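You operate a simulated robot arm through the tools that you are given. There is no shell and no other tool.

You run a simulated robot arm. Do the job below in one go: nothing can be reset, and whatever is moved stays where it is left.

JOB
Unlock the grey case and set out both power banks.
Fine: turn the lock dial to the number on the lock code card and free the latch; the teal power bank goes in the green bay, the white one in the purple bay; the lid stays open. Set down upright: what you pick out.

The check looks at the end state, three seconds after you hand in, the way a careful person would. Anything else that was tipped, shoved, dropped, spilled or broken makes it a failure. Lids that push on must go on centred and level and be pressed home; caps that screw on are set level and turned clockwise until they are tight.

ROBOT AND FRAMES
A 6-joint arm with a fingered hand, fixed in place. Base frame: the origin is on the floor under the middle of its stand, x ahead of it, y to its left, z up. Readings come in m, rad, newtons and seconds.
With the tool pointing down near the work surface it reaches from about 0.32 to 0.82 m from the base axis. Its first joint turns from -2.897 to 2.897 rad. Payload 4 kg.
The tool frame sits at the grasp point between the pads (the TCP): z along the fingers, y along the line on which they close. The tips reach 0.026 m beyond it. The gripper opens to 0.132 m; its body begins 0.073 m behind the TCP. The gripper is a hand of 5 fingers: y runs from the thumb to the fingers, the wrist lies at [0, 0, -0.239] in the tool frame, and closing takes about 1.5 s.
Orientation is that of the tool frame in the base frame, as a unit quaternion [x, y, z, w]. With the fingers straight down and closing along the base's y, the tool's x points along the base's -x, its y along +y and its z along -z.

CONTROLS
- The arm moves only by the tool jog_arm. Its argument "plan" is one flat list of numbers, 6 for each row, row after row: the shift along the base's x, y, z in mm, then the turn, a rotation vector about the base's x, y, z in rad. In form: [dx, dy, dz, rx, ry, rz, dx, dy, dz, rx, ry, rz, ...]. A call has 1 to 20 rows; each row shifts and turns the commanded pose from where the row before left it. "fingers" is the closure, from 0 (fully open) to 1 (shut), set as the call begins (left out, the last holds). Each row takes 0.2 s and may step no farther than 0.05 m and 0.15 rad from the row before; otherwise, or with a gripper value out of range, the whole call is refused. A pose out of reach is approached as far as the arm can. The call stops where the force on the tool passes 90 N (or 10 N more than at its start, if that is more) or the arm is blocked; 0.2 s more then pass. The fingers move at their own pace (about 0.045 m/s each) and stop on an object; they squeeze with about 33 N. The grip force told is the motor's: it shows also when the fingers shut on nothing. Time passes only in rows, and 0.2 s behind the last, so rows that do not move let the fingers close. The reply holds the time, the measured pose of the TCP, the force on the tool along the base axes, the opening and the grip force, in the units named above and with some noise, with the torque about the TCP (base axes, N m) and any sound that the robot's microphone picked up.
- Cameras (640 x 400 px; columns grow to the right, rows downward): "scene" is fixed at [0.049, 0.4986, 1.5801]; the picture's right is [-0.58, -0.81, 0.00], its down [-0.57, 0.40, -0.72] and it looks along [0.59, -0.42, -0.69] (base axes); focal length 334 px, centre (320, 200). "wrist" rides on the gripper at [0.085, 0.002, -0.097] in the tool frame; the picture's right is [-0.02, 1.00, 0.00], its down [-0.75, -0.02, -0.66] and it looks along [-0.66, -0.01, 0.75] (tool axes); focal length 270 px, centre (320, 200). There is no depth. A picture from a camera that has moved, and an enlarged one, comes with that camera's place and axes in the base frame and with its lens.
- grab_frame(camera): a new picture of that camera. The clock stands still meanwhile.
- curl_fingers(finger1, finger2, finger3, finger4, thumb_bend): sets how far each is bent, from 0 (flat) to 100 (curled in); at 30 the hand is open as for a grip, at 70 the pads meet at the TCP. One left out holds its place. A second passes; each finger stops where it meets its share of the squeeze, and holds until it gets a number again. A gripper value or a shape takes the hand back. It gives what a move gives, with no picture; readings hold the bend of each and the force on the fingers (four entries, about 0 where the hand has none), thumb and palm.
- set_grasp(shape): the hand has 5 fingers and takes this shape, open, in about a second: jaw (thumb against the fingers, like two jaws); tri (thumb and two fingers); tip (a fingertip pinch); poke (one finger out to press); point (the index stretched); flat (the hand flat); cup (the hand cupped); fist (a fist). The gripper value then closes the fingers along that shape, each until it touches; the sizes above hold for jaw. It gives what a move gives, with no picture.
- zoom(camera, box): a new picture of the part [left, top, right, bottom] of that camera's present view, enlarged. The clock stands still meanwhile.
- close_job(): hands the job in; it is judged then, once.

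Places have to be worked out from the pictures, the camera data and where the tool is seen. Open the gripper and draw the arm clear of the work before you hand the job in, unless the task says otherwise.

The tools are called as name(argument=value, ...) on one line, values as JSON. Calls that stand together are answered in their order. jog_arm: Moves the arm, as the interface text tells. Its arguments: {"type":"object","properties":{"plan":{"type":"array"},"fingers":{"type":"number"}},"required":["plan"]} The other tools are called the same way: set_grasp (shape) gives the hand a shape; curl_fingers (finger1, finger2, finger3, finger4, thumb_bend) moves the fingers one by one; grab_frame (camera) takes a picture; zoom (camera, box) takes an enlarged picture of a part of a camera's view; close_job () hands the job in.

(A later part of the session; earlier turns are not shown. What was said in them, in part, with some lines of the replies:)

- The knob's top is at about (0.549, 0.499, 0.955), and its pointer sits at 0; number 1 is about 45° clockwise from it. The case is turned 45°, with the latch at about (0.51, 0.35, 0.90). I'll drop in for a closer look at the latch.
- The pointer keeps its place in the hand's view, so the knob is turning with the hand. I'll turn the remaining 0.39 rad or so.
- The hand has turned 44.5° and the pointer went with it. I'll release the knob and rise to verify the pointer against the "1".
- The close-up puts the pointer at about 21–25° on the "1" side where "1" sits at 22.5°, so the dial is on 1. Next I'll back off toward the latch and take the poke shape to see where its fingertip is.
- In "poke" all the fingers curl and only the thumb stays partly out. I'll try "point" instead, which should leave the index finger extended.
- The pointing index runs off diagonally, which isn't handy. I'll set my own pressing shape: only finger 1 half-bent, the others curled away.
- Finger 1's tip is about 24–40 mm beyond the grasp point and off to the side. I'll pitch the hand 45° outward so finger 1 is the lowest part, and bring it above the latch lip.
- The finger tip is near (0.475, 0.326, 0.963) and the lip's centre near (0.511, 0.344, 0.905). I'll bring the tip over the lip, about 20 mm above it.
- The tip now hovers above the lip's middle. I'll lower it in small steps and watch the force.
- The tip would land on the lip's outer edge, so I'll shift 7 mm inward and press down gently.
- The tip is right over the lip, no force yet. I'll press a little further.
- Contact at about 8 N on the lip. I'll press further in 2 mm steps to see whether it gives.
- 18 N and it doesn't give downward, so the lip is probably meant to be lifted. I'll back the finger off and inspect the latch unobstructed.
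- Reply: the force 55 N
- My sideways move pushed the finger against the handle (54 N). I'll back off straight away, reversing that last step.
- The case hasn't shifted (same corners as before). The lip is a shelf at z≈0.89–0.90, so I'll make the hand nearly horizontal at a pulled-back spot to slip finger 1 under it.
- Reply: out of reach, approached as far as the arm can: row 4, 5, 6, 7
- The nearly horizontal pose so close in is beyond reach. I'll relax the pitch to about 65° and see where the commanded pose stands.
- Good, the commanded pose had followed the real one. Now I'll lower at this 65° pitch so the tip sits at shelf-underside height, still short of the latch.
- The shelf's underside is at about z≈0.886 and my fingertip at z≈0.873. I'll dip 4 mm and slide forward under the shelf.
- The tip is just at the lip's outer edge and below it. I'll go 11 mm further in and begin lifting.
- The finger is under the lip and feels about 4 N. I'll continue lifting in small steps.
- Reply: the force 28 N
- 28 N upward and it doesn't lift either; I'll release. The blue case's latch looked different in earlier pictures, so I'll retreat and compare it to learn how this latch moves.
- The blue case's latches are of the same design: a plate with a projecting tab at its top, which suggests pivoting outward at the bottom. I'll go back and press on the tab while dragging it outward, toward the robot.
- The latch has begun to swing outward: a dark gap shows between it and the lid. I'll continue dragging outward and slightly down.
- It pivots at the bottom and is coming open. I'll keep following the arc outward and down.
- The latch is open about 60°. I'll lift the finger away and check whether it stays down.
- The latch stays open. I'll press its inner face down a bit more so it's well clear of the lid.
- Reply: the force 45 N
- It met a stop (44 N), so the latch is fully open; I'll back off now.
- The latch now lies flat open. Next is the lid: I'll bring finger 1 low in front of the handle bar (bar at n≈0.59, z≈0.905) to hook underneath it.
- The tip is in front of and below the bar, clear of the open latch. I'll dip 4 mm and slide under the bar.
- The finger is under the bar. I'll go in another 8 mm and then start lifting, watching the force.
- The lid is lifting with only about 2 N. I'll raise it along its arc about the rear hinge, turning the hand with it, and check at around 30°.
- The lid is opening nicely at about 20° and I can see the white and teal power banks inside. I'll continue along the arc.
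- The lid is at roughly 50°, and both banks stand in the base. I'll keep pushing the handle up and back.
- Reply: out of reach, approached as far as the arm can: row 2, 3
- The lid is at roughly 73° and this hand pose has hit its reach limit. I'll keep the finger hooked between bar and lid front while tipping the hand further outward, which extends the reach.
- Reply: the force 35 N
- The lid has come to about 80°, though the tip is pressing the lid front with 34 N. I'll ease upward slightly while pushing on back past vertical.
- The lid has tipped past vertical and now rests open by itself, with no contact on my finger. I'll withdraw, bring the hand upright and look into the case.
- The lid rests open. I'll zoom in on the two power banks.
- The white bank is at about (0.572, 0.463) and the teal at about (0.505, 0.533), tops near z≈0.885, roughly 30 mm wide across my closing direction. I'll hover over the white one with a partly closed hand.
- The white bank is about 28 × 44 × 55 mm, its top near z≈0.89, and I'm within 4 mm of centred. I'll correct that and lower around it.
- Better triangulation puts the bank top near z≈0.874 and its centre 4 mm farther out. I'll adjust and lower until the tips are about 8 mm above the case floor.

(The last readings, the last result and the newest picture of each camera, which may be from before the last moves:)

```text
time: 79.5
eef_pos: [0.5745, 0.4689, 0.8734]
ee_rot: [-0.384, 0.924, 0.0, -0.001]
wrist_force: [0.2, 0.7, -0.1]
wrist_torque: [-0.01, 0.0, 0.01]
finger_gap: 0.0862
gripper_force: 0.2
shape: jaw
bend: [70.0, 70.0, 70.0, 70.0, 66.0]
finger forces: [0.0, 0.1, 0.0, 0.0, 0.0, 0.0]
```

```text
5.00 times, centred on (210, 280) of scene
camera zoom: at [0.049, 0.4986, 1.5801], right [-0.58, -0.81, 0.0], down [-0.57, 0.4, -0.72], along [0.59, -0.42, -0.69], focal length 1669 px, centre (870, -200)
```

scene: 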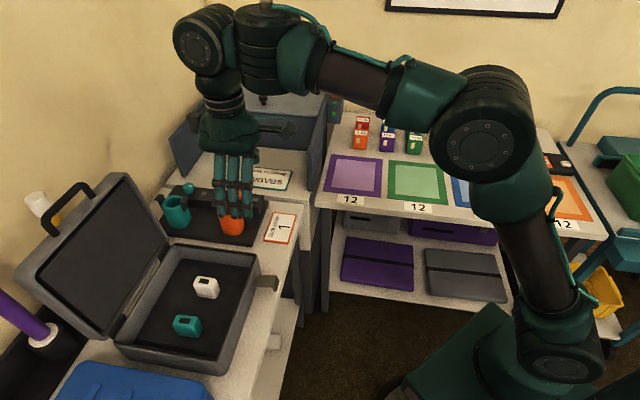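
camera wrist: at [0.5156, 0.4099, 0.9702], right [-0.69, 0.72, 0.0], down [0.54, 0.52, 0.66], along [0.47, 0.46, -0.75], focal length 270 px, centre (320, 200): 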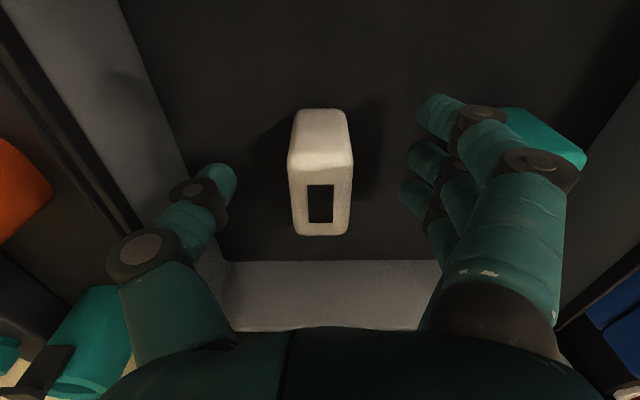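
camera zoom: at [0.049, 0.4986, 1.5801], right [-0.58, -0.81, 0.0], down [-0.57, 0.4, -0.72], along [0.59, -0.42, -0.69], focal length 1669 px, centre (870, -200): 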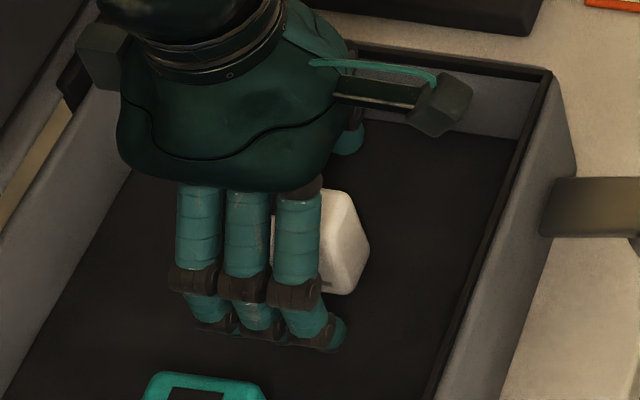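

Centred on the white bank. I'll lower 3 mm more and close the hand on it.

jog_arm(plan=[0, 0, -3, 0, 0, 0, 0, 0, 0, 0, 0, 0])

jog_arm(plan=[0, 0, 0, 0, 0, 0, 0, 0, 0, 0, 0, 0, 0, 0, 0, 0, 0, 0, 0, 0, 0, 0, 0, 0, 0, 0, 0, 0, 0, 0, 0, 0, 0, 0, 0, 0, 0, 0, 0, 0, 0, 0, 0, 0, 0, 0, 0, 0], fingers=0.85)

grab_frame(camera="wrist")

zoom(camera="scene", box=[160, 240, 260, 320])

```text
time: 80.1
eef_pos: [0.5755, 0.4694, 0.8692]
ee_rot: [-0.384, 0.923, -0.001, -0.002]
wrist_force: [-0.3, -0.1, 0.7]
wrist_torque: [-0.01, 0.01, 0.0]
finger_gap: 0.0864
gripper_force: 0.0
shape: jaw
bend: [70.0, 70.0, 70.0, 70.0, 66.0]
finger forces: [0.0, 0.0, 0.1, 0.0, 0.0, 0.0]
```

```text
time: 81.9
eef_pos: [0.575, 0.4693, 0.8696]
ee_rot: [-0.383, 0.924, 0.0, -0.001]
wrist_force: [1.1, 0.0, 3.2]
wrist_torque: [-0.02, 0.01, 0.04]
finger_gap: 0.0143
gripper_force: 32.7
shape: jaw
bend: [67.0, 72.0, 72.0, 72.0, 71.0]
finger forces: [0.0, 11.9, 12.0, 2.7, 27.6, 0.0]
```

```text
taken
camera wrist: at [0.5159, 0.4105, 0.9671], right [-0.69, 0.72, 0.0], down [0.54, 0.52, 0.66], along [0.47, 0.46, -0.75], focal length 270 px, centre (320, 200)
```

wrist: 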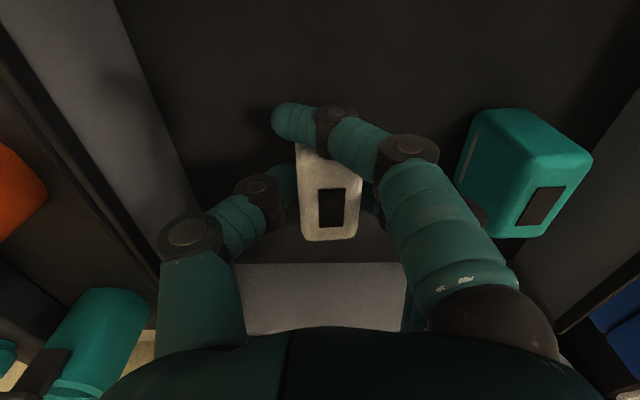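

```text
5.00 times, centred on (210, 280) of scene
camera zoom: at [0.049, 0.4986, 1.5801], right [-0.58, -0.81, 0.0], down [-0.57, 0.4, -0.72], along [0.59, -0.42, -0.69], focal length 1669 px, centre (870, -200)
```

zoom: 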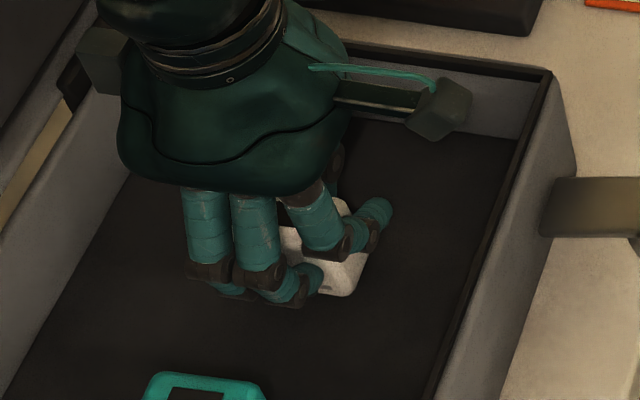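

Solid grip: fingers 2 and 3 at 12 N each, thumb at 28 N. I'll lift straight up and check.

jog_arm(plan=[0, 0, 15, 0, 0, 0, 0, 0, 25, 0, 0, 0, 0, 0, 30, 0, 0, 0, 0, 0, 40, 0, 0, 0, 0, 0, 0, 0, 0, 0])

grab_frame(camera="wrist")

zoom(camera="scene", box=[130, 180, 290, 340])

```text
time: 83.1
eef_pos: [0.5762, 0.468, 0.9795]
ee_rot: [-0.383, 0.924, 0.0, -0.001]
wrist_force: [0.0, -0.2, -1.6]
wrist_torque: [-0.02, -0.03, 0.01]
finger_gap: 0.0141
gripper_force: 32.9
shape: jaw
bend: [67.0, 71.0, 71.0, 72.0, 71.0]
finger forces: [0.1, 12.0, 12.5, 2.1, 25.7, 0.0]
```

```text
taken
camera wrist: at [0.5165, 0.4101, 1.0768], right [-0.69, 0.72, 0.0], down [0.54, 0.52, 0.66], along [0.47, 0.46, -0.75], focal length 270 px, centre (320, 200)
```

wrist: 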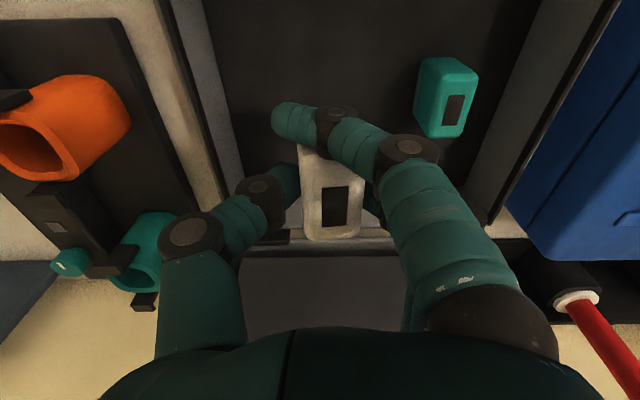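

```text
2.50 times, centred on (210, 260) of scene
camera zoom: at [0.049, 0.4986, 1.5801], right [-0.58, -0.81, 0.0], down [-0.57, 0.4, -0.72], along [0.59, -0.42, -0.69], focal length 835 px, centre (595, 50)
```

zoom: 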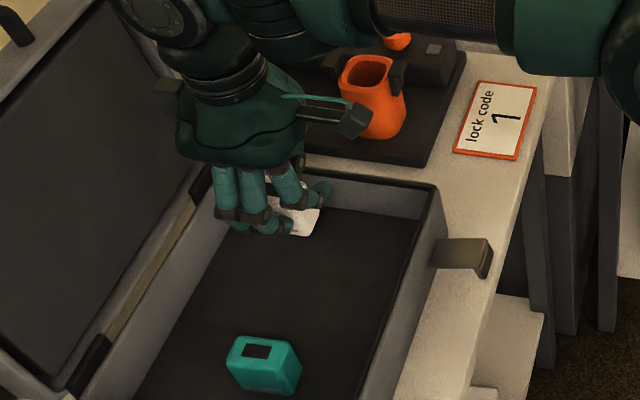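

The white bank is lifted, held upright, with its base about 33 mm below the grasp point. I'll raise it and carry it in an arc well clear of the backdrop, turning the hand toward the bay table.

jog_arm(plan=[-10, -10, 45, 0, 0, 0, -10, -10, 45, 0, 0, 0, -10, -10, 45, 0, 0, 0, -10, -10, 45, 0, 0, 0, -28.7, -32.7, 0, 0, 0, -0.112, -28.7, -32.7, 0, 0, 0, -0.112, -28.7, -32.7, 0, 0, 0, -0.112, 17.5, -45, 0, 0, 0, -0.112, 17.5, -45, 0, 0, 0, -0.112, 17.5, -45, 0, 0, 0, -0.112, 17.5, -45, 0, 0, 0, -0.112, 0, 0, 0, 0, 0, 0])

jog_arm(plan=[8, -40, 0, 0, 0, -0.112, 8, -40, 0, 0, 0, -0.112, 8, -40, 0, 0, 0, -0.112, 8, -40, 0, 0, 0, -0.112, 8, -40, 0, 0, 0, -0.112, 20, -40, 0, 0, 0, -0.112, 20, -40, 0, 0, 0, -0.112, 0, 0, 0, 0, 0, 0])

grab_frame(camera="wrist")

grab_frame(camera="scene")

```text
time: 85.7
eef_pos: [0.5203, 0.151, 1.1597]
ee_rot: [-0.001, 1.0, 0.0, -0.002]
wrist_force: [0.4, 0.0, -2.0]
wrist_torque: [-0.03, -0.02, 0.0]
finger_gap: 0.0139
gripper_force: 33.3
shape: jaw
bend: [67.0, 71.0, 71.0, 72.0, 71.0]
finger forces: [0.0, 12.2, 12.4, 2.0, 25.7, 0.0]
```

```text
time: 87.5
eef_pos: [0.602, -0.1292, 1.1597]
ee_rot: [0.381, 0.925, 0.0, -0.001]
wrist_force: [-0.7, -0.2, -1.9]
wrist_torque: [0.01, 0.0, 0.0]
finger_gap: 0.0135
gripper_force: 32.9
shape: jaw
bend: [67.0, 71.0, 71.0, 72.0, 71.0]
finger forces: [0.1, 12.2, 12.4, 1.8, 25.6, 0.1]
```

```text
taken
camera wrist: at [0.544, -0.0688, 1.2571], right [0.72, 0.69, 0.0], down [0.52, -0.54, 0.66], along [0.46, -0.47, -0.75], focal length 270 px, centre (320, 200)
```

wrist: 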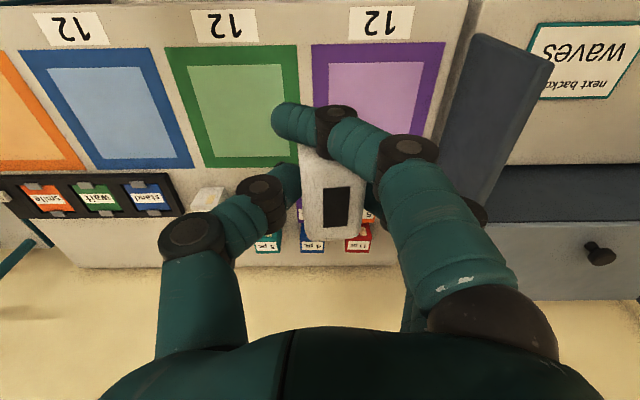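

```text
taken
```

scene: 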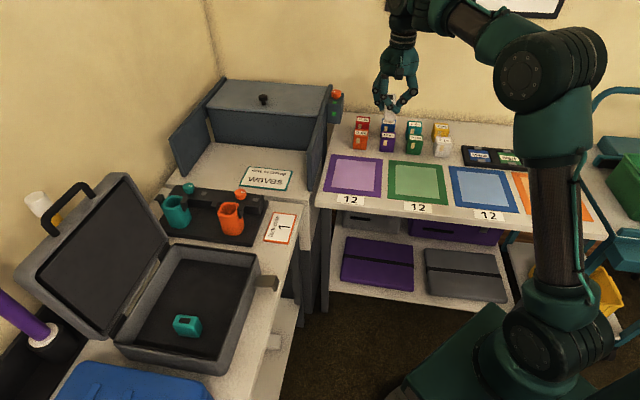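

The purple bay's centre is at about (0.728, -0.132) on a table at z≈0.83, and the backdrop wing stays well to the side. I'll move above the bay and lower most of the way.

jog_arm(plan=[42, -1, 0, 0, 0, 0, 42, -1, 0, 0, 0, 0, 42, -1, 0, 0, 0, 0, 0, 0, -45, 0, 0, 0, 0, 0, -45, 0, 0, 0, 0, 0, -45, 0, 0, 0, 0, 0, 0, 0, 0, 0])

grab_frame(camera="wrist")

grab_frame(camera="scene")

```text
time: 89.1
eef_pos: [0.7057, -0.1314, 1.025]
ee_rot: [0.38, 0.925, 0.001, -0.002]
wrist_force: [0.3, -0.2, -0.5]
wrist_torque: [0.0, 0.05, -0.01]
finger_gap: 0.0136
gripper_force: 33.3
shape: jaw
bend: [67.0, 71.0, 71.0, 72.0, 71.0]
finger forces: [0.0, 12.1, 12.5, 1.6, 25.3, 0.0]
out of reach, approached as far as the arm can: row 3
```

```text
taken
camera wrist: at [0.6479, -0.071, 1.1212], right [0.72, 0.7, 0.0], down [0.53, -0.54, 0.66], along [0.46, -0.47, -0.75], focal length 270 px, centre (320, 200)
```

wrist: 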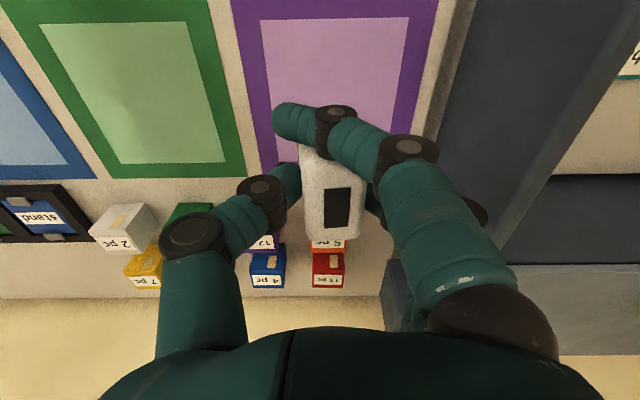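

```text
taken
```

scene: 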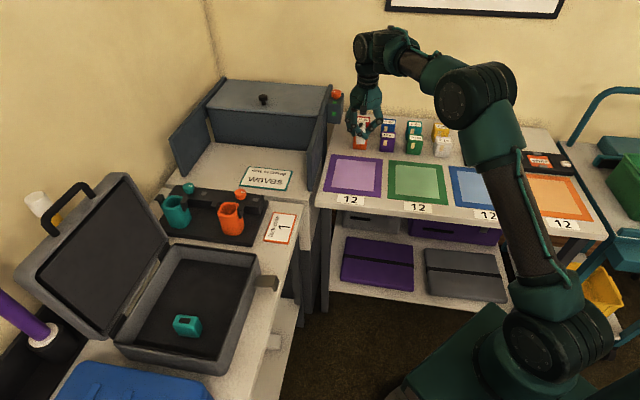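

The gripper sits about 25 mm short of the bay centre, which is reachable now that I'm lower. I'll shift in while descending.

jog_arm(plan=[7.3, -1.7, -40, 0, 0, 0, 7.3, -1.7, -40, 0, 0, 0, 7.3, -1.7, -40, 0, 0, 0, 0, 0, -18, 0, 0, 0, 0, 0, 0, 0, 0, 0])

grab_frame(camera="wrist")

zoom(camera="scene", box=[300, 100, 460, 220])

```text
time: 90.3
eef_pos: [0.7263, -0.1368, 0.8878]
ee_rot: [0.381, 0.925, 0.001, -0.001]
wrist_force: [-0.4, -0.4, -0.9]
wrist_torque: [0.0, 0.02, 0.0]
finger_gap: 0.0135
gripper_force: 33.1
shape: jaw
bend: [67.0, 71.0, 71.0, 72.0, 71.0]
finger forces: [0.1, 12.1, 12.4, 1.5, 25.3, 0.0]
```

```text
taken
camera wrist: at [0.6697, -0.0764, 0.9855], right [0.72, 0.7, 0.0], down [0.53, -0.54, 0.66], along [0.46, -0.47, -0.75], focal length 270 px, centre (320, 200)
```

wrist: 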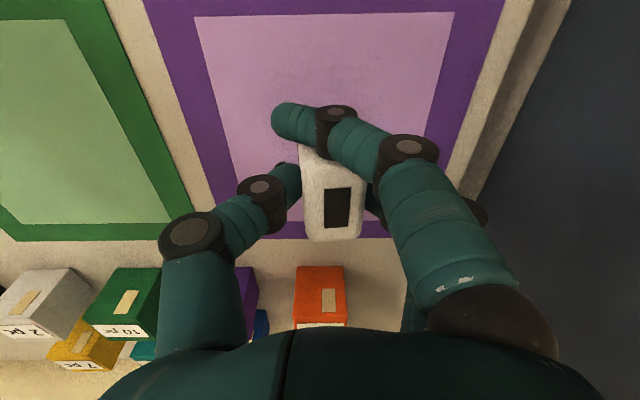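

```text
3.33 times, centred on (380, 160) of scene
camera zoom: at [0.049, 0.4986, 1.5801], right [-0.58, -0.81, 0.0], down [-0.57, 0.4, -0.72], along [0.59, -0.42, -0.69], focal length 1113 px, centre (120, 333)
```

zoom: 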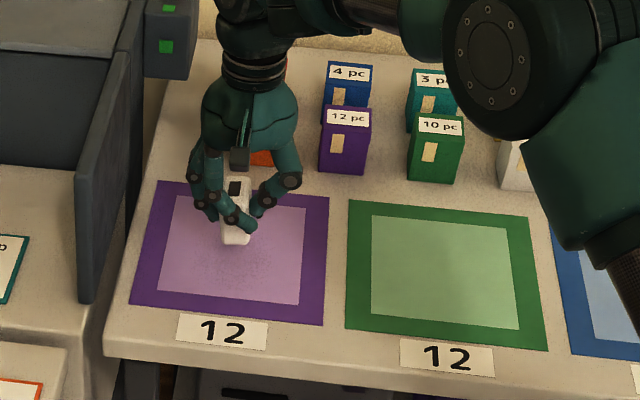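

The bank's footprint will land near the middle of the purple bay. I'll lower gently until it touches.

jog_arm(plan=[0, 0, -8, 0, 0, 0, 0, 0, -7, 0, 0, 0, 0, 0, -4, 0, 0, 0, 0, 0, 0, 0, 0, 0])

jog_arm(plan=[0, 0, -2, 0, 0, 0, 0, 0, -1.5, 0, 0, 0, 0, 0, 0, 0, 0, 0])

zoom(camera="scene", box=[300, 120, 420, 220])

```text
time: 91.3
eef_pos: [0.7273, -0.1366, 0.8681]
ee_rot: [0.381, 0.925, 0.002, -0.001]
wrist_force: [0.6, -0.9, -0.5]
wrist_torque: [-0.01, 0.02, -0.01]
finger_gap: 0.0137
gripper_force: 33.3
shape: jaw
bend: [67.0, 71.0, 71.0, 72.0, 71.0]
finger forces: [0.0, 12.2, 12.4, 1.6, 25.2, 0.0]
```

```text
time: 92.1
eef_pos: [0.7277, -0.1362, 0.8657]
ee_rot: [0.38, 0.925, 0.001, -0.002]
wrist_force: [-0.2, 0.0, -1.6]
wrist_torque: [-0.02, 0.02, -0.02]
finger_gap: 0.0134
gripper_force: 32.9
shape: jaw
bend: [67.0, 71.0, 71.0, 72.0, 71.0]
finger forces: [0.0, 12.2, 12.4, 1.4, 25.3, 0.1]
```

```text
4.00 times, centred on (360, 170) of scene
camera zoom: at [0.049, 0.4986, 1.5801], right [-0.58, -0.81, 0.0], down [-0.57, 0.4, -0.72], along [0.59, -0.42, -0.69], focal length 1336 px, centre (160, 320)
```

zoom: 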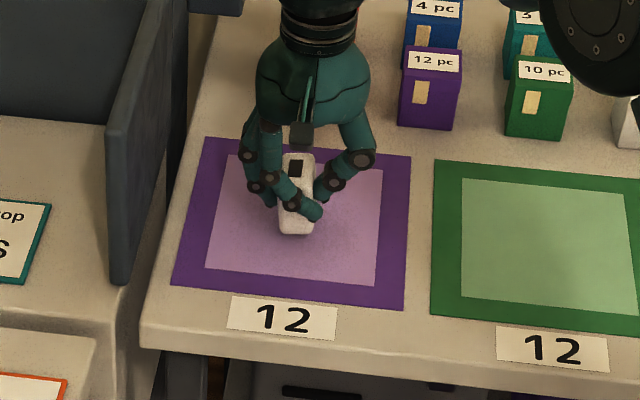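

jog_arm(plan=[0, 0, -1.5, 0, 0, 0, 0, 0, -1.5, 0, 0, 0, 0, 0, 0, 0, 0, 0])

jog_arm(plan=[0, 0, -1.5, 0, 0, 0, 0, 0, -1, 0, 0, 0, 0, 0, 0, 0, 0, 0])

```text
time: 92.9
eef_pos: [0.7279, -0.1358, 0.8616]
ee_rot: [0.381, 0.925, 0.001, -0.001]
wrist_force: [0.3, -0.4, -1.9]
wrist_torque: [-0.01, 0.01, 0.03]
finger_gap: 0.0134
gripper_force: 32.8
shape: jaw
bend: [67.0, 71.0, 71.0, 72.0, 71.0]
finger forces: [0.0, 12.1, 12.4, 1.5, 25.3, 0.0]
```

```text
time: 93.7
eef_pos: [0.7274, -0.1356, 0.8587]
ee_rot: [0.38, 0.925, 0.0, -0.001]
wrist_force: [-1.1, 0.3, -2.2]
wrist_torque: [0.0, 0.0, 0.0]
finger_gap: 0.0137
gripper_force: 32.6
shape: jaw
bend: [67.0, 71.0, 71.0, 72.0, 71.0]
finger forces: [0.0, 12.1, 12.4, 1.5, 25.3, 0.0]
```

jog_arm(plan=[0, 0, -1.5, 0, 0, 0, 0, 0, -1.5, 0, 0, 0, 0, 0, 0, 0, 0, 0])

zoom(camera="scene", box=[320, 130, 400, 200])

grab_frame(camera="wrist")

```text
time: 94.5
eef_pos: [0.729, -0.1366, 0.8566]
ee_rot: [0.38, 0.925, 0.0, -0.001]
wrist_force: [0.2, 1.0, -1.4]
wrist_torque: [-0.02, 0.02, 0.0]
finger_gap: 0.0136
gripper_force: 32.6
shape: jaw
bend: [67.0, 71.0, 71.0, 72.0, 71.0]
finger forces: [0.0, 12.1, 12.4, 1.5, 25.3, 0.0]
```

```text
5.71 times, centred on (360, 165) of scene
camera zoom: at [0.049, 0.4986, 1.5801], right [-0.58, -0.81, 0.0], down [-0.57, 0.4, -0.72], along [0.59, -0.42, -0.69], focal length 1908 px, centre (91, 400)
```

zoom: 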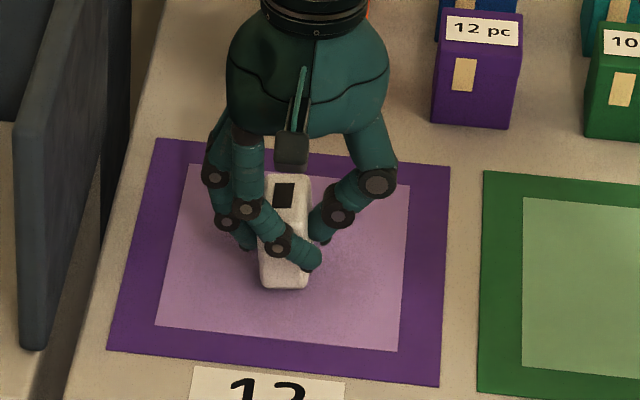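

```text
taken
camera wrist: at [0.6699, -0.0759, 0.9529], right [0.72, 0.7, 0.0], down [0.53, -0.54, 0.66], along [0.46, -0.47, -0.75], focal length 270 px, centre (320, 200)
```

wrist: 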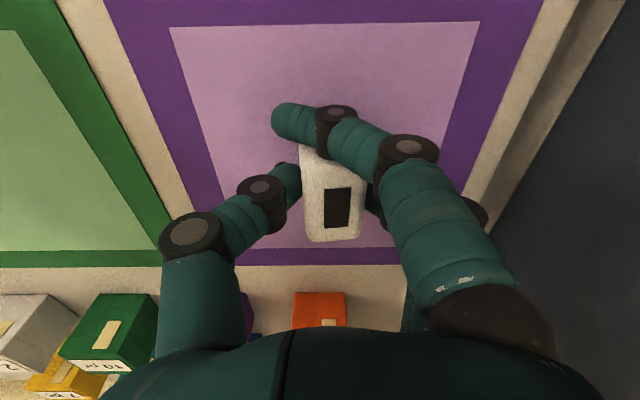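

jog_arm(plan=[0, 0, -1.5, 0, 0, 0, 0, 0, -1.5, 0, 0, 0, 0, 0, 0, 0, 0, 0])

jog_arm(plan=[0, 0, -1.5, 0, 0, 0, 0, 0, -1.5, 0, 0, 0, 0, 0, 0, 0, 0, 0])

```text
time: 95.3
eef_pos: [0.7277, -0.1364, 0.8529]
ee_rot: [0.381, 0.925, 0.001, -0.001]
wrist_force: [1.6, -2.0, 6.7]
wrist_torque: [0.11, -0.03, -0.04]
finger_gap: 0.014
gripper_force: 33.8
shape: jaw
bend: [67.0, 71.0, 71.0, 72.0, 71.0]
finger forces: [0.0, 12.2, 12.6, 2.9, 26.9, 0.0]
```

```text
time: 96.1
eef_pos: [0.7271, -0.1364, 0.851]
ee_rot: [0.381, 0.925, 0.0, 0.0]
wrist_force: [-1.9, -6.1, 29.2]
wrist_torque: [0.14, -0.19, -0.02]
finger_gap: 0.0145
gripper_force: 32.7
shape: jaw
bend: [67.0, 72.0, 72.0, 72.0, 72.0]
finger forces: [0.0, 13.1, 13.1, 3.3, 35.2, 0.1]
```

Contact felt at z≈0.853. I'll ease back up 1.5 mm and open the hand partway to release the bank.

jog_arm(plan=[0, 0, 1.5, 0, 0, 0, 0, 0, 0, 0, 0, 0])

jog_arm(plan=[0, 0, 0, 0, 0, 0, 0, 0, 0, 0, 0, 0, 0, 0, 0, 0, 0, 0, 0, 0, 0, 0, 0, 0, 0, 0, 0, 0, 0, 0, 0, 0, 0, 0, 0, 0], fingers=0.3)

grab_frame(camera="wrist")

zoom(camera="scene", box=[320, 130, 400, 200])

```text
time: 96.7
eef_pos: [0.7277, -0.1356, 0.852]
ee_rot: [0.38, 0.925, 0.0, -0.001]
wrist_force: [3.0, -5.6, 22.6]
wrist_torque: [0.12, -0.21, -0.06]
finger_gap: 0.0145
gripper_force: 32.5
shape: jaw
bend: [67.0, 72.0, 72.0, 72.0, 72.0]
finger forces: [0.0, 13.3, 13.2, 3.9, 31.4, 0.0]
```

```text
time: 98.1
eef_pos: [0.7279, -0.1359, 0.8529]
ee_rot: [0.38, 0.925, 0.001, -0.001]
wrist_force: [0.7, 0.2, 0.3]
wrist_torque: [-0.01, -0.03, 0.02]
finger_gap: 0.0919
gripper_force: 0.1
shape: jaw
bend: [67.0, 68.0, 68.0, 68.0, 63.0]
finger forces: [0.0, 0.0, 0.0, 0.1, 0.0, 0.0]
```

```text
taken
camera wrist: at [0.6694, -0.0762, 0.9487], right [0.72, 0.7, 0.0], down [0.53, -0.54, 0.66], along [0.46, -0.47, -0.75], focal length 270 px, centre (320, 200)
```

wrist: 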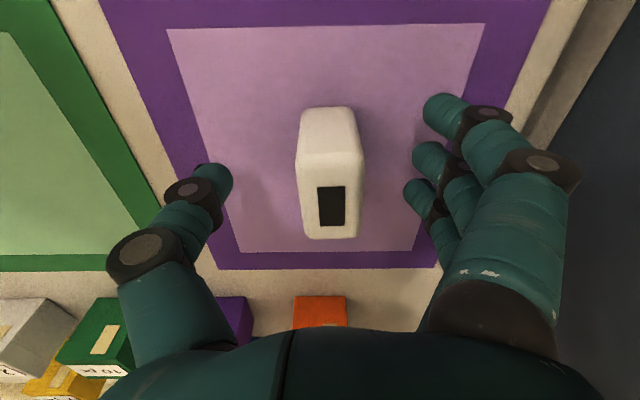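

```text
5.71 times, centred on (360, 165) of scene
camera zoom: at [0.049, 0.4986, 1.5801], right [-0.58, -0.81, 0.0], down [-0.57, 0.4, -0.72], along [0.59, -0.42, -0.69], focal length 1908 px, centre (91, 400)
```

zoom: 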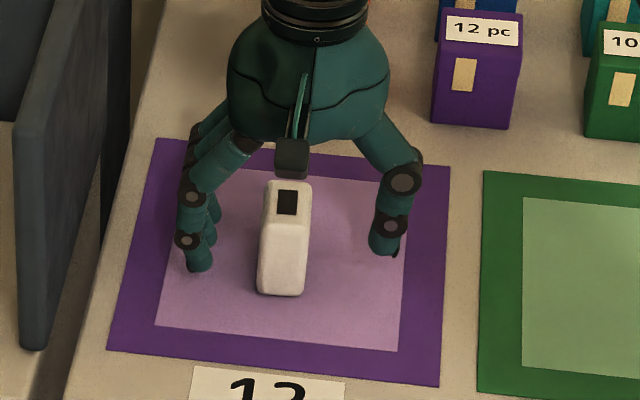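

The white bank stands upright in the purple bay. I'll rise straight up and go back for the teal one along the same safe arc.

jog_arm(plan=[0, 0, 30, 0, 0, 0, 0, 0, 45, 0, 0, 0, 0, 0, 45, 0, 0, 0, 0, 0, 45, 0, 0, 0, -32, 1, 32, 0, 0, 0, -32, 1, 32, 0, 0, 0, -32, 1, 32, 0, 0, 0, -32, 1, 32, 0, 0, 0, -20, 40, 10, 0, 0, 0.112, -20, 40, 5, 0, 0, 0.112])

jog_arm(plan=[-8, 40, 0, 0, 0, 0.112, -8, 40, 0, 0, 0, 0.112, -8, 40, 0, 0, 0, 0.112, -8, 40, 0, 0, 0, 0.112, -8, 40, 0, 0, 0, 0.112, -17.5, 45, 0, 0, 0, 0.112, -17.5, 45, 0, 0, 0, 0.112, -17.5, 45, 0, 0, 0, 0.112, -17.5, 45, 0, 0, 0, 0.112, 10, 46.7, 0, 0, 0, 0.112, 10, 46.7, 0, 0, 0, 0.112, 10, 46.7, 0, 0, 0, 0.112, 12, 34, -20, 0, 0, 0, 12, 34, -20, 0, 0, 0, 0, 0, -32, 0, 0, 0, 0, 0, -32, 0, 0, 0, 0, 0, -32, 0, 0, 0, 0, 0, 0, 0, 0, 0])

grab_frame(camera="wrist")

grab_frame(camera="scene")

```text
time: 100.3
eef_pos: [0.5586, -0.0536, 1.1606]
ee_rot: [0.274, 0.962, 0.001, -0.002]
wrist_force: [1.5, -0.4, -1.2]
wrist_torque: [0.01, 0.01, 0.01]
finger_gap: 0.0921
gripper_force: 0.0
shape: jaw
bend: [67.0, 68.0, 68.0, 68.0, 63.0]
finger forces: [0.1, 0.1, 0.0, 0.0, 0.0, 0.1]
```

```text
time: 104.1
eef_pos: [0.5028, 0.5357, 1.0242]
ee_rot: [-0.383, 0.924, -0.001, -0.001]
wrist_force: [-0.1, -1.2, 0.3]
wrist_torque: [-0.02, 0.01, -0.01]
finger_gap: 0.0922
gripper_force: 0.1
shape: jaw
bend: [67.0, 68.0, 68.0, 68.0, 63.0]
finger forces: [0.1, 0.0, 0.1, 0.0, 0.1, 0.1]
```

```text
taken
camera wrist: at [0.4428, 0.4769, 1.1215], right [-0.69, 0.72, 0.0], down [0.54, 0.52, 0.66], along [0.47, 0.46, -0.75], focal length 270 px, centre (320, 200)
```

wrist: 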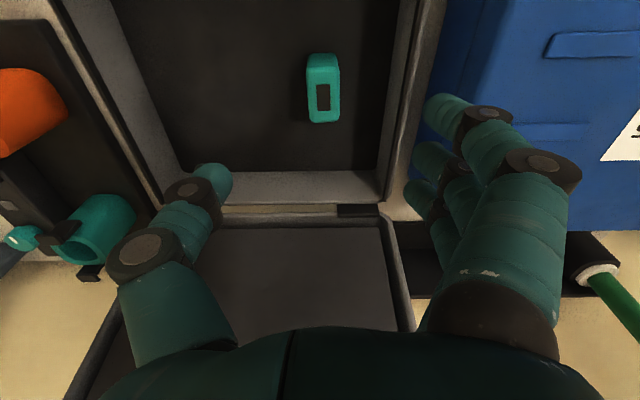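

```text
taken
```

scene: 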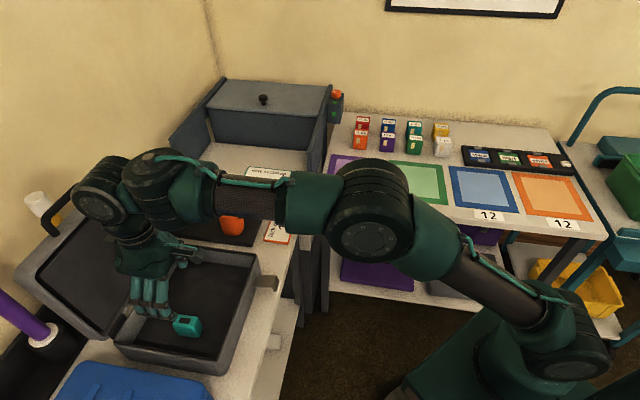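

The teal bank is nearly centred under the hand. I'll narrow the opening to clear the case's left wall, apply a 5 mm correction and descend.

jog_arm(plan=[1, 5.3, -33, 0, 0, 0, 0, 0, -33, 0, 0, 0, 0, 0, -33, 0, 0, 0, 0, 0, -22, 0, 0, 0, 0, 0, 0, 0, 0, 0], fingers=0.5)

grab_frame(camera="wrist")

zoom(camera="scene", box=[110, 240, 250, 360])

```text
time: 105.3
eef_pos: [0.504, 0.5417, 0.9039]
ee_rot: [-0.384, 0.924, 0.0, -0.001]
wrist_force: [0.2, 0.4, -1.1]
wrist_torque: [0.02, -0.01, -0.03]
finger_gap: 0.067
gripper_force: 0.0
shape: jaw
bend: [73.0, 73.0, 73.0, 73.0, 70.0]
finger forces: [0.0, 0.0, 0.0, 0.1, 0.1, 0.0]
```

```text
taken
camera wrist: at [0.4437, 0.4829, 1.0004], right [-0.69, 0.72, 0.0], down [0.54, 0.52, 0.66], along [0.47, 0.46, -0.75], focal length 270 px, centre (320, 200)
```

wrist: 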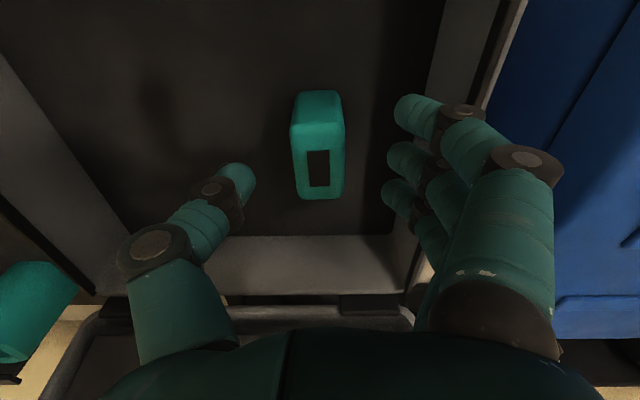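

```text
3.33 times, centred on (180, 300) of scene
camera zoom: at [0.049, 0.4986, 1.5801], right [-0.58, -0.81, 0.0], down [-0.57, 0.4, -0.72], along [0.59, -0.42, -0.69], focal length 1113 px, centre (787, -133)
```

zoom: 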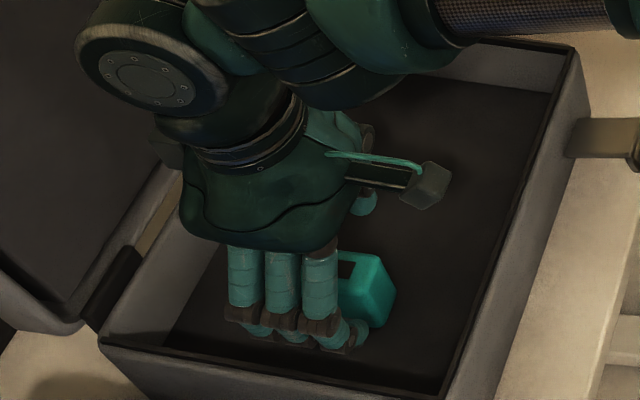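

Well centred. I'll descend to the same grip height as for the white one.

jog_arm(plan=[0, 0, -14, 0, 0, 0, 0, 0, -12, 0, 0, 0, 0, 0, -8, 0, 0, 0, 0, 0, 0, 0, 0, 0])

grab_frame(camera="wrist")

```text
time: 106.3
eef_pos: [0.5043, 0.5414, 0.8678]
ee_rot: [-0.384, 0.923, 0.0, -0.002]
wrist_force: [-0.1, 0.1, -0.3]
wrist_torque: [0.02, 0.0, 0.01]
finger_gap: 0.0668
gripper_force: 0.1
shape: jaw
bend: [73.0, 73.0, 73.0, 73.0, 70.0]
finger forces: [0.0, 0.1, 0.0, 0.0, 0.0, 0.0]
```

```text
taken
camera wrist: at [0.4447, 0.4827, 0.9659], right [-0.69, 0.72, 0.0], down [0.54, 0.52, 0.66], along [0.47, 0.46, -0.75], focal length 270 px, centre (320, 200)
```

wrist: 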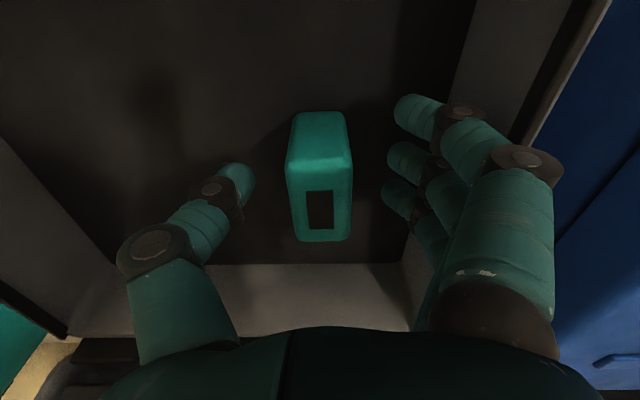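

No contact on the way down and the bank sits between thumb and fingers. I'll close on it.

jog_arm(plan=[0, 0, 0, 0, 0, 0, 0, 0, 0, 0, 0, 0, 0, 0, 0, 0, 0, 0, 0, 0, 0, 0, 0, 0, 0, 0, 0, 0, 0, 0, 0, 0, 0, 0, 0, 0, 0, 0, 0, 0, 0, 0], fingers=0.85)

grab_frame(camera="wrist")

```text
time: 107.9
eef_pos: [0.5043, 0.5414, 0.8693]
ee_rot: [-0.383, 0.924, -0.001, -0.002]
wrist_force: [-0.6, -1.7, 3.2]
wrist_torque: [-0.02, 0.03, 0.02]
finger_gap: 0.0149
gripper_force: 33.1
shape: jaw
bend: [67.0, 72.0, 72.0, 72.0, 71.0]
finger forces: [0.1, 12.0, 11.7, 3.1, 27.5, 0.0]
```

```text
taken
camera wrist: at [0.4448, 0.4826, 0.9663], right [-0.69, 0.72, 0.0], down [0.54, 0.52, 0.66], along [0.47, 0.46, -0.75], focal length 270 px, centre (320, 200)
```

wrist: 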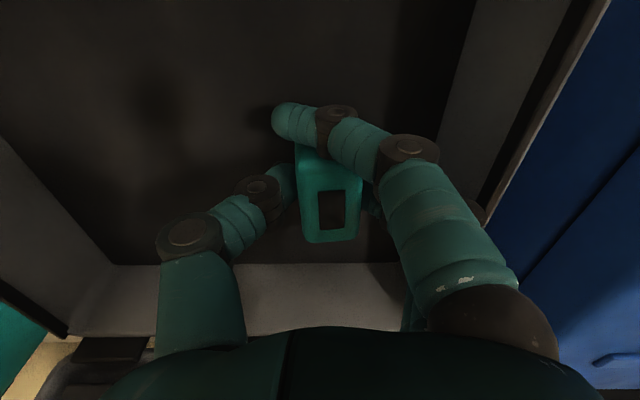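

Same firm grip as before. I'll lift it straight up and carry it along the arc to the green bay.

jog_arm(plan=[0, 0, 15, 0, 0, 0, 0, 0, 30, 0, 0, 0, 0, 0, 45, 0, 0, 0, 0, 0, 45, 0, 0, 0, 0, 0, 45, 0, 0, 0, 0, 0, 45, 0, 0, 0, 0, 0, 45, 0, 0, 0, 0, 0, 20, 0, 0, 0, -10.8, -42, 0, 0, 0, 0, -10.8, -42, 0, 0, 0, 0, -10.8, -42, 0, 0, 0, 0, -10.8, -42, 0, 0, 0, 0, -10.8, -42, 0, 0, 0, 0, 17.5, -45, 0, 0, 0, -0.112, 17.5, -45, 0, 0, 0, -0.112, 17.5, -45, 0, 0, 0, -0.112, 17.5, -45, 0, 0, 0, -0.112, 0, 0, 0, 0, 0, 0])

jog_arm(plan=[8, -40, 0, 0, 0, -0.112, 8, -40, 0, 0, 0, -0.112, 8, -40, 0, 0, 0, -0.112, 8, -40, 0, 0, 0, -0.112, 8, -40, 0, 0, 0, -0.112, 3.6, -47.2, 0, 0, 0, -0.112, 3.6, -47.2, 0, 0, 0, -0.112, 3.6, -47.2, 0, 0, 0, -0.112, 3.6, -47.2, 0, 0, 0, -0.112, 3.6, -47.2, 0, 0, 0, -0.112, 0, 0, 0, 0, 0, 0])

grab_frame(camera="wrist")

grab_frame(camera="scene")

```text
time: 111.7
eef_pos: [0.5078, 0.1347, 1.1477]
ee_rot: [-0.169, 0.986, 0.0, -0.002]
wrist_force: [0.2, 0.0, -1.4]
wrist_torque: [-0.01, -0.03, -0.01]
finger_gap: 0.0142
gripper_force: 33.4
shape: jaw
bend: [67.0, 71.0, 72.0, 72.0, 71.0]
finger forces: [0.0, 12.1, 12.1, 2.4, 25.8, 0.0]
out of reach, approached as far as the arm can: row 7, 8
```

```text
time: 114.1
eef_pos: [0.5665, -0.2995, 1.1496]
ee_rot: [0.381, 0.925, 0.001, -0.002]
wrist_force: [-0.1, 0.1, -1.5]
wrist_torque: [0.02, 0.0, -0.03]
finger_gap: 0.0139
gripper_force: 33.4
shape: jaw
bend: [67.0, 71.0, 72.0, 72.0, 71.0]
finger forces: [0.0, 12.1, 12.2, 2.3, 25.8, 0.1]
```

```text
taken
camera wrist: at [0.5088, -0.2394, 1.2469], right [0.72, 0.69, 0.0], down [0.52, -0.54, 0.66], along [0.46, -0.47, -0.76], focal length 270 px, centre (320, 200)
```

wrist: 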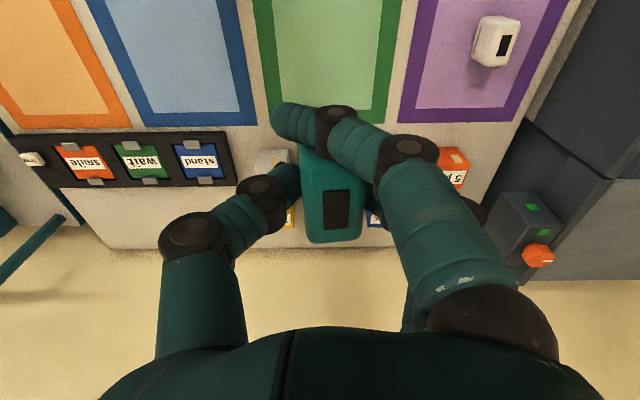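

```text
taken
```

scene: 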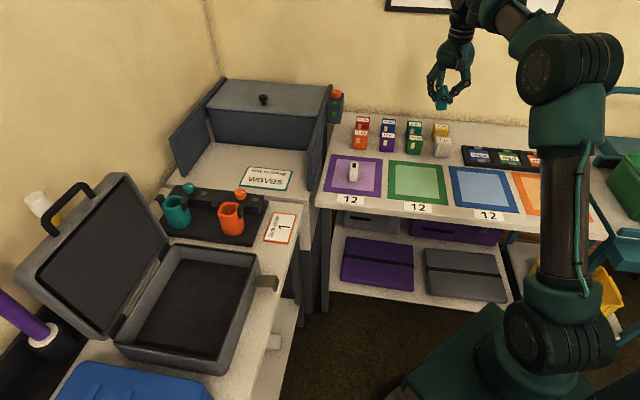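

The green bay's centre works out to about (0.578, -0.290). I'll shift there and lower to just above the table.

jog_arm(plan=[6, 4.6, -42, 0, 0, 0, 5.5, 4.6, -42, 0, 0, 0, 0, 0, -42, 0, 0, 0, 0, 0, -42, 0, 0, 0, 0, 0, -42, 0, 0, 0, 0, 0, -42, 0, 0, 0, 0, 0, 0, 0, 0, 0])

grab_frame(camera="wrist")

zoom(camera="scene", box=[320, 110, 480, 230])

```text
time: 115.7
eef_pos: [0.5767, -0.2901, 0.8969]
ee_rot: [0.38, 0.925, 0.001, -0.001]
wrist_force: [-0.5, -0.9, -1.0]
wrist_torque: [0.0, 0.02, 0.01]
finger_gap: 0.0139
gripper_force: 33.1
shape: jaw
bend: [67.0, 71.0, 72.0, 72.0, 71.0]
finger forces: [0.0, 12.2, 12.1, 2.2, 25.6, 0.0]
```

```text
taken
camera wrist: at [0.5186, -0.2298, 0.9943], right [0.72, 0.7, 0.0], down [0.53, -0.54, 0.66], along [0.46, -0.47, -0.75], focal length 270 px, centre (320, 200)
```

wrist: 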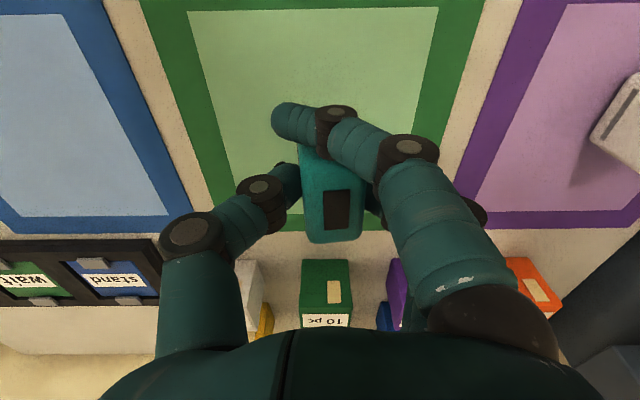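

```text
3.33 times, centred on (400, 170) of scene
camera zoom: at [0.049, 0.4986, 1.5801], right [-0.58, -0.81, 0.0], down [-0.57, 0.4, -0.72], along [0.59, -0.42, -0.69], focal length 1113 px, centre (53, 300)
```

zoom: 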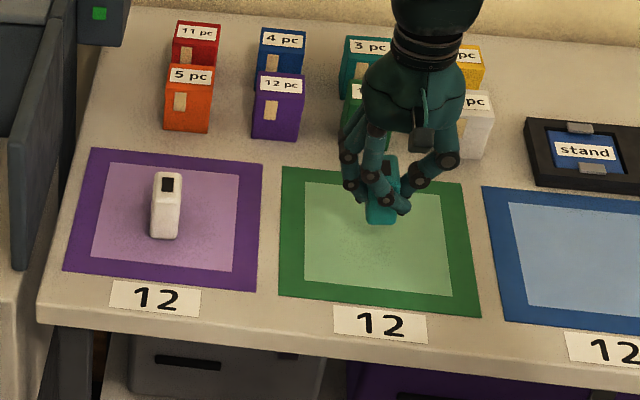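

The white bank stands well in the purple bay. I'll lower the teal one; contact should come near z≈0.853 as before.

jog_arm(plan=[0, 0, -15, 0, 0, 0, 0, 0, -12, 0, 0, 0, 0, 0, -8, 0, 0, 0, 0, 0, -4, 0, 0, 0, 0, 0, 0, 0, 0, 0])

jog_arm(plan=[0, 0, -1.5, 0, 0, 0, 0, 0, -1, 0, 0, 0, 0, 0, 0, 0, 0, 0])

```text
time: 116.9
eef_pos: [0.5778, -0.2893, 0.8587]
ee_rot: [0.38, 0.925, 0.0, -0.001]
wrist_force: [-0.1, -0.3, -1.3]
wrist_torque: [0.02, 0.0, 0.0]
finger_gap: 0.0141
gripper_force: 33.6
shape: jaw
bend: [67.0, 71.0, 72.0, 72.0, 71.0]
finger forces: [0.0, 12.2, 12.2, 2.3, 25.7, 0.1]
```

```text
time: 117.7
eef_pos: [0.5768, -0.2905, 0.8548]
ee_rot: [0.38, 0.925, 0.001, -0.002]
wrist_force: [-0.4, 0.5, -2.1]
wrist_torque: [0.0, 0.0, -0.01]
finger_gap: 0.014
gripper_force: 32.7
shape: jaw
bend: [67.0, 71.0, 72.0, 72.0, 71.0]
finger forces: [0.1, 12.1, 12.3, 2.2, 25.5, 0.1]
```

jog_arm(plan=[0, 0, -1, 0, 0, 0, 0, 0, -1, 0, 0, 0, 0, 0, 0, 0, 0, 0])

```text
time: 118.5
eef_pos: [0.5767, -0.2896, 0.8535]
ee_rot: [0.381, 0.925, 0.0, -0.001]
wrist_force: [0.6, -1.5, 2.7]
wrist_torque: [0.05, 0.05, -0.03]
finger_gap: 0.0143
gripper_force: 32.8
shape: jaw
bend: [67.0, 71.0, 72.0, 72.0, 71.0]
finger forces: [0.0, 12.2, 12.2, 2.9, 27.1, 0.0]
```

The force has turned positive (+2.7 N), so the teal bank is touching the table. I'll open the hand to release it.

jog_arm(plan=[0, 0, -0.5, 0, 0, 0, 0, 0, 0, 0, 0, 0])

jog_arm(plan=[0, 0, 0, 0, 0, 0, 0, 0, 0, 0, 0, 0, 0, 0, 0, 0, 0, 0, 0, 0, 0, 0, 0, 0, 0, 0, 0, 0, 0, 0, 0, 0, 0, 0, 0, 0], fingers=0.3)

grab_frame(camera="wrist")

zoom(camera="scene", box=[320, 110, 480, 230])

```text
time: 119.1
eef_pos: [0.5775, -0.2895, 0.8528]
ee_rot: [0.38, 0.925, 0.001, 0.0]
wrist_force: [-0.3, -2.3, 3.5]
wrist_torque: [0.06, 0.04, 0.01]
finger_gap: 0.0143
gripper_force: 32.8
shape: jaw
bend: [67.0, 71.0, 72.0, 72.0, 71.0]
finger forces: [0.0, 12.2, 12.3, 3.3, 27.7, 0.0]
```

```text
time: 120.5
eef_pos: [0.5775, -0.2894, 0.8525]
ee_rot: [0.381, 0.924, 0.001, -0.001]
wrist_force: [0.3, -0.5, 0.4]
wrist_torque: [-0.01, -0.01, -0.03]
finger_gap: 0.0922
gripper_force: 0.0
shape: jaw
bend: [67.0, 68.0, 68.0, 68.0, 63.0]
finger forces: [0.0, 0.0, 0.1, 0.0, 0.1, 0.1]
```

```text
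taken
camera wrist: at [0.5197, -0.229, 0.95], right [0.72, 0.7, 0.0], down [0.53, -0.54, 0.66], along [0.46, -0.47, -0.75], focal length 270 px, centre (320, 200)
```

wrist: 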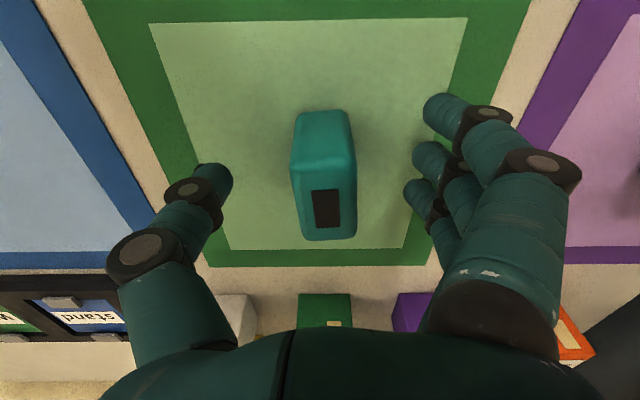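

```text
3.33 times, centred on (400, 170) of scene
camera zoom: at [0.049, 0.4986, 1.5801], right [-0.58, -0.81, 0.0], down [-0.57, 0.4, -0.72], along [0.59, -0.42, -0.69], focal length 1113 px, centre (53, 300)
```

zoom: 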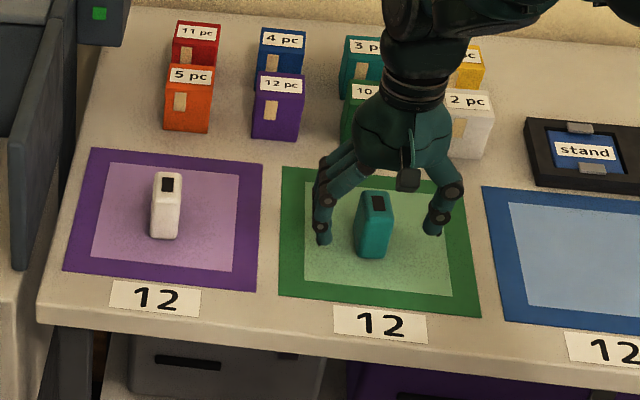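

Both banks stand upright in their bays. I'll rise straight up, draw back, open the hand fully and inspect everything.

jog_arm(plan=[0, 0, 30, 0, 0, 0, 0, 0, 45, 0, 0, 0, 0, 0, 45, 0, 0, 0, 0, 0, 45, 0, 0, 0, 0, 0, 45, 0, 0, 0, -25, 30, 25, 0, 0, 0.1, -25, 35, 20, 0, 0, 0.1, -20, 40, 10, 0, 0, 0.1, -20, 40, 0, 0, 0, 0.1, -20, 40, 0, 0, 0, 0.1, 0, 40, 0, 0, 0, 0.1, 0, 0, 0, 0, 0, 0])

jog_arm(plan=[0, 0, 0, 0, 0, 0, 0, 0, 0, 0, 0, 0, 0, 0, 0, 0, 0, 0, 0, 0, 0, 0, 0, 0], fingers=0)

grab_frame(camera="scene")

zoom(camera="scene", box=[0, 160, 300, 390])

zoom(camera="scene", box=[320, 100, 480, 230])

```text
time: 123.1
eef_pos: [0.4677, -0.0666, 1.1176]
ee_rot: [0.09, 0.996, 0.0, -0.001]
wrist_force: [0.1, 0.3, 0.2]
wrist_torque: [-0.01, 0.0, 0.02]
finger_gap: 0.0922
gripper_force: 0.0
shape: jaw
bend: [67.0, 68.0, 68.0, 68.0, 63.0]
finger forces: [0.0, 0.0, 0.1, 0.0, 0.0, 0.0]
```

```text
time: 124.1
eef_pos: [0.4685, -0.0661, 1.1171]
ee_rot: [0.091, 0.996, 0.0, -0.002]
wrist_force: [-1.0, -0.1, 0.0]
wrist_torque: [-0.01, 0.01, -0.01]
finger_gap: 0.1318
gripper_force: 0.1
shape: jaw
bend: [30.0, 30.0, 30.0, 30.0, 30.0]
finger forces: [0.0, 0.0, 0.0, 0.0, 0.0, 0.1]
```

```text
taken
```

scene: 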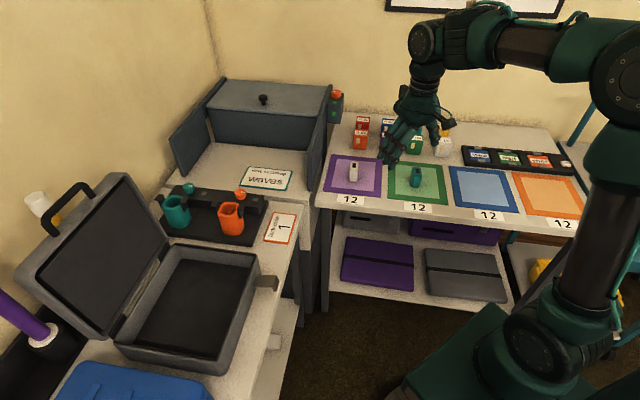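

```text
1.74 times, centred on (150, 275) of scene
camera zoom: at [0.049, 0.4986, 1.5801], right [-0.58, -0.81, 0.0], down [-0.57, 0.4, -0.72], along [0.59, -0.42, -0.69], focal length 581 px, centre (616, 70)
```

zoom: 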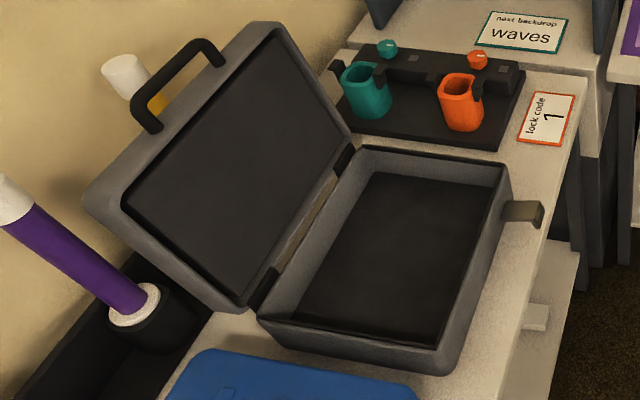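

```text
3.08 times, centred on (400, 165) of scene
camera zoom: at [0.049, 0.4986, 1.5801], right [-0.58, -0.81, 0.0], down [-0.57, 0.4, -0.72], along [0.59, -0.42, -0.69], focal length 1027 px, centre (74, 308)
```

zoom: 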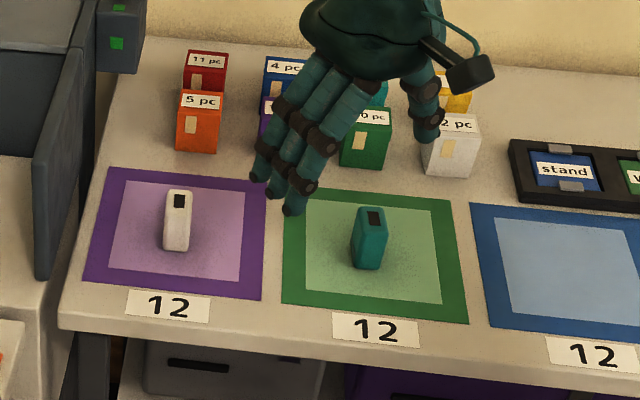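

Everything is in place: lid resting open, latch open, both banks upright in their bays, nothing else disturbed. I'll draw the arm up and back, clear of the work, and take a last look.

jog_arm(plan=[-15, 20, 35, 0, 0, 0, -15, 20, 35, 0, 0, 0, -15, 20, 35, 0, 0, 0, -10, 20, 30, 0, 0, 0, 0, 0, 0, 0, 0, 0])

grab_frame(camera="scene")

grab_frame(camera="wrist")

```text
time: 125.3
eef_pos: [0.4108, 0.0176, 1.2533]
ee_rot: [0.091, 0.996, 0.0, -0.003]
wrist_force: [-0.5, 0.0, -1.1]
wrist_torque: [0.01, 0.0, -0.01]
finger_gap: 0.1319
gripper_force: 0.0
shape: jaw
bend: [30.0, 30.0, 30.0, 30.0, 30.0]
finger forces: [0.1, 0.1, 0.0, 0.0, 0.0, 0.1]
```

```text
taken
```

scene: 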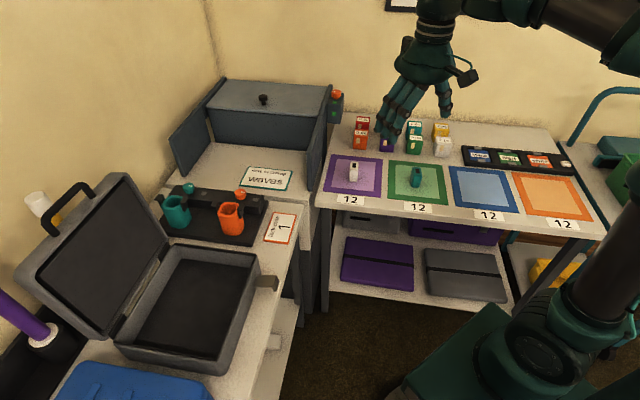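

```text
taken
camera wrist: at [0.3286, 0.0342, 1.3506], right [0.2, 0.98, 0.0], down [0.74, -0.15, 0.66], along [0.64, -0.13, -0.75], focal length 270 px, centre (320, 200)
```

wrist: 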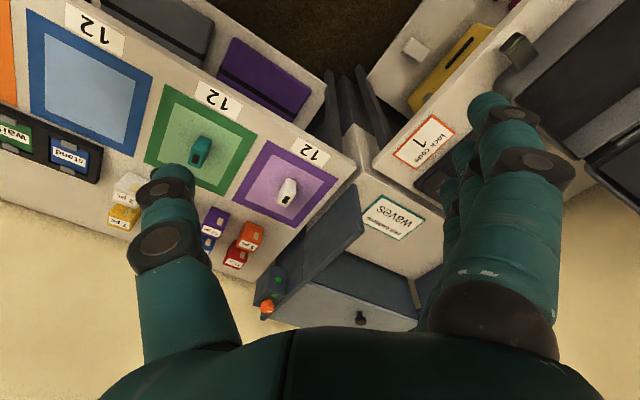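

The final pictures show the teal bank upright in the green bay and the white one upright in the purple bay. The lid rests open, the latch is free, the dial is on 1, and the hand is open and clear, so I'm handing in.

close_job()

```text
The job is handed in.
```

The grey case is unlocked and both power banks are set out, and I've handed the job in. I don't have the check's verdict.

- **Lock:** I turned the dial to 1, the number on the lock code card, and the latch is swung fully open.
- **Lid:** It is past vertical and rests open on its own.
- **Power banks:** The teal one stands upright in the green bay, and the white one stands upright in the purple bay.
- **Bumps:** The finger pressed against the handle once (54 N) and against the opened latch once (44 N). The case showed no shift in the pictures after either one, and nothing else looks disturbed in the last pictures.

The hand is open and the arm is drawn back clear of the tables.
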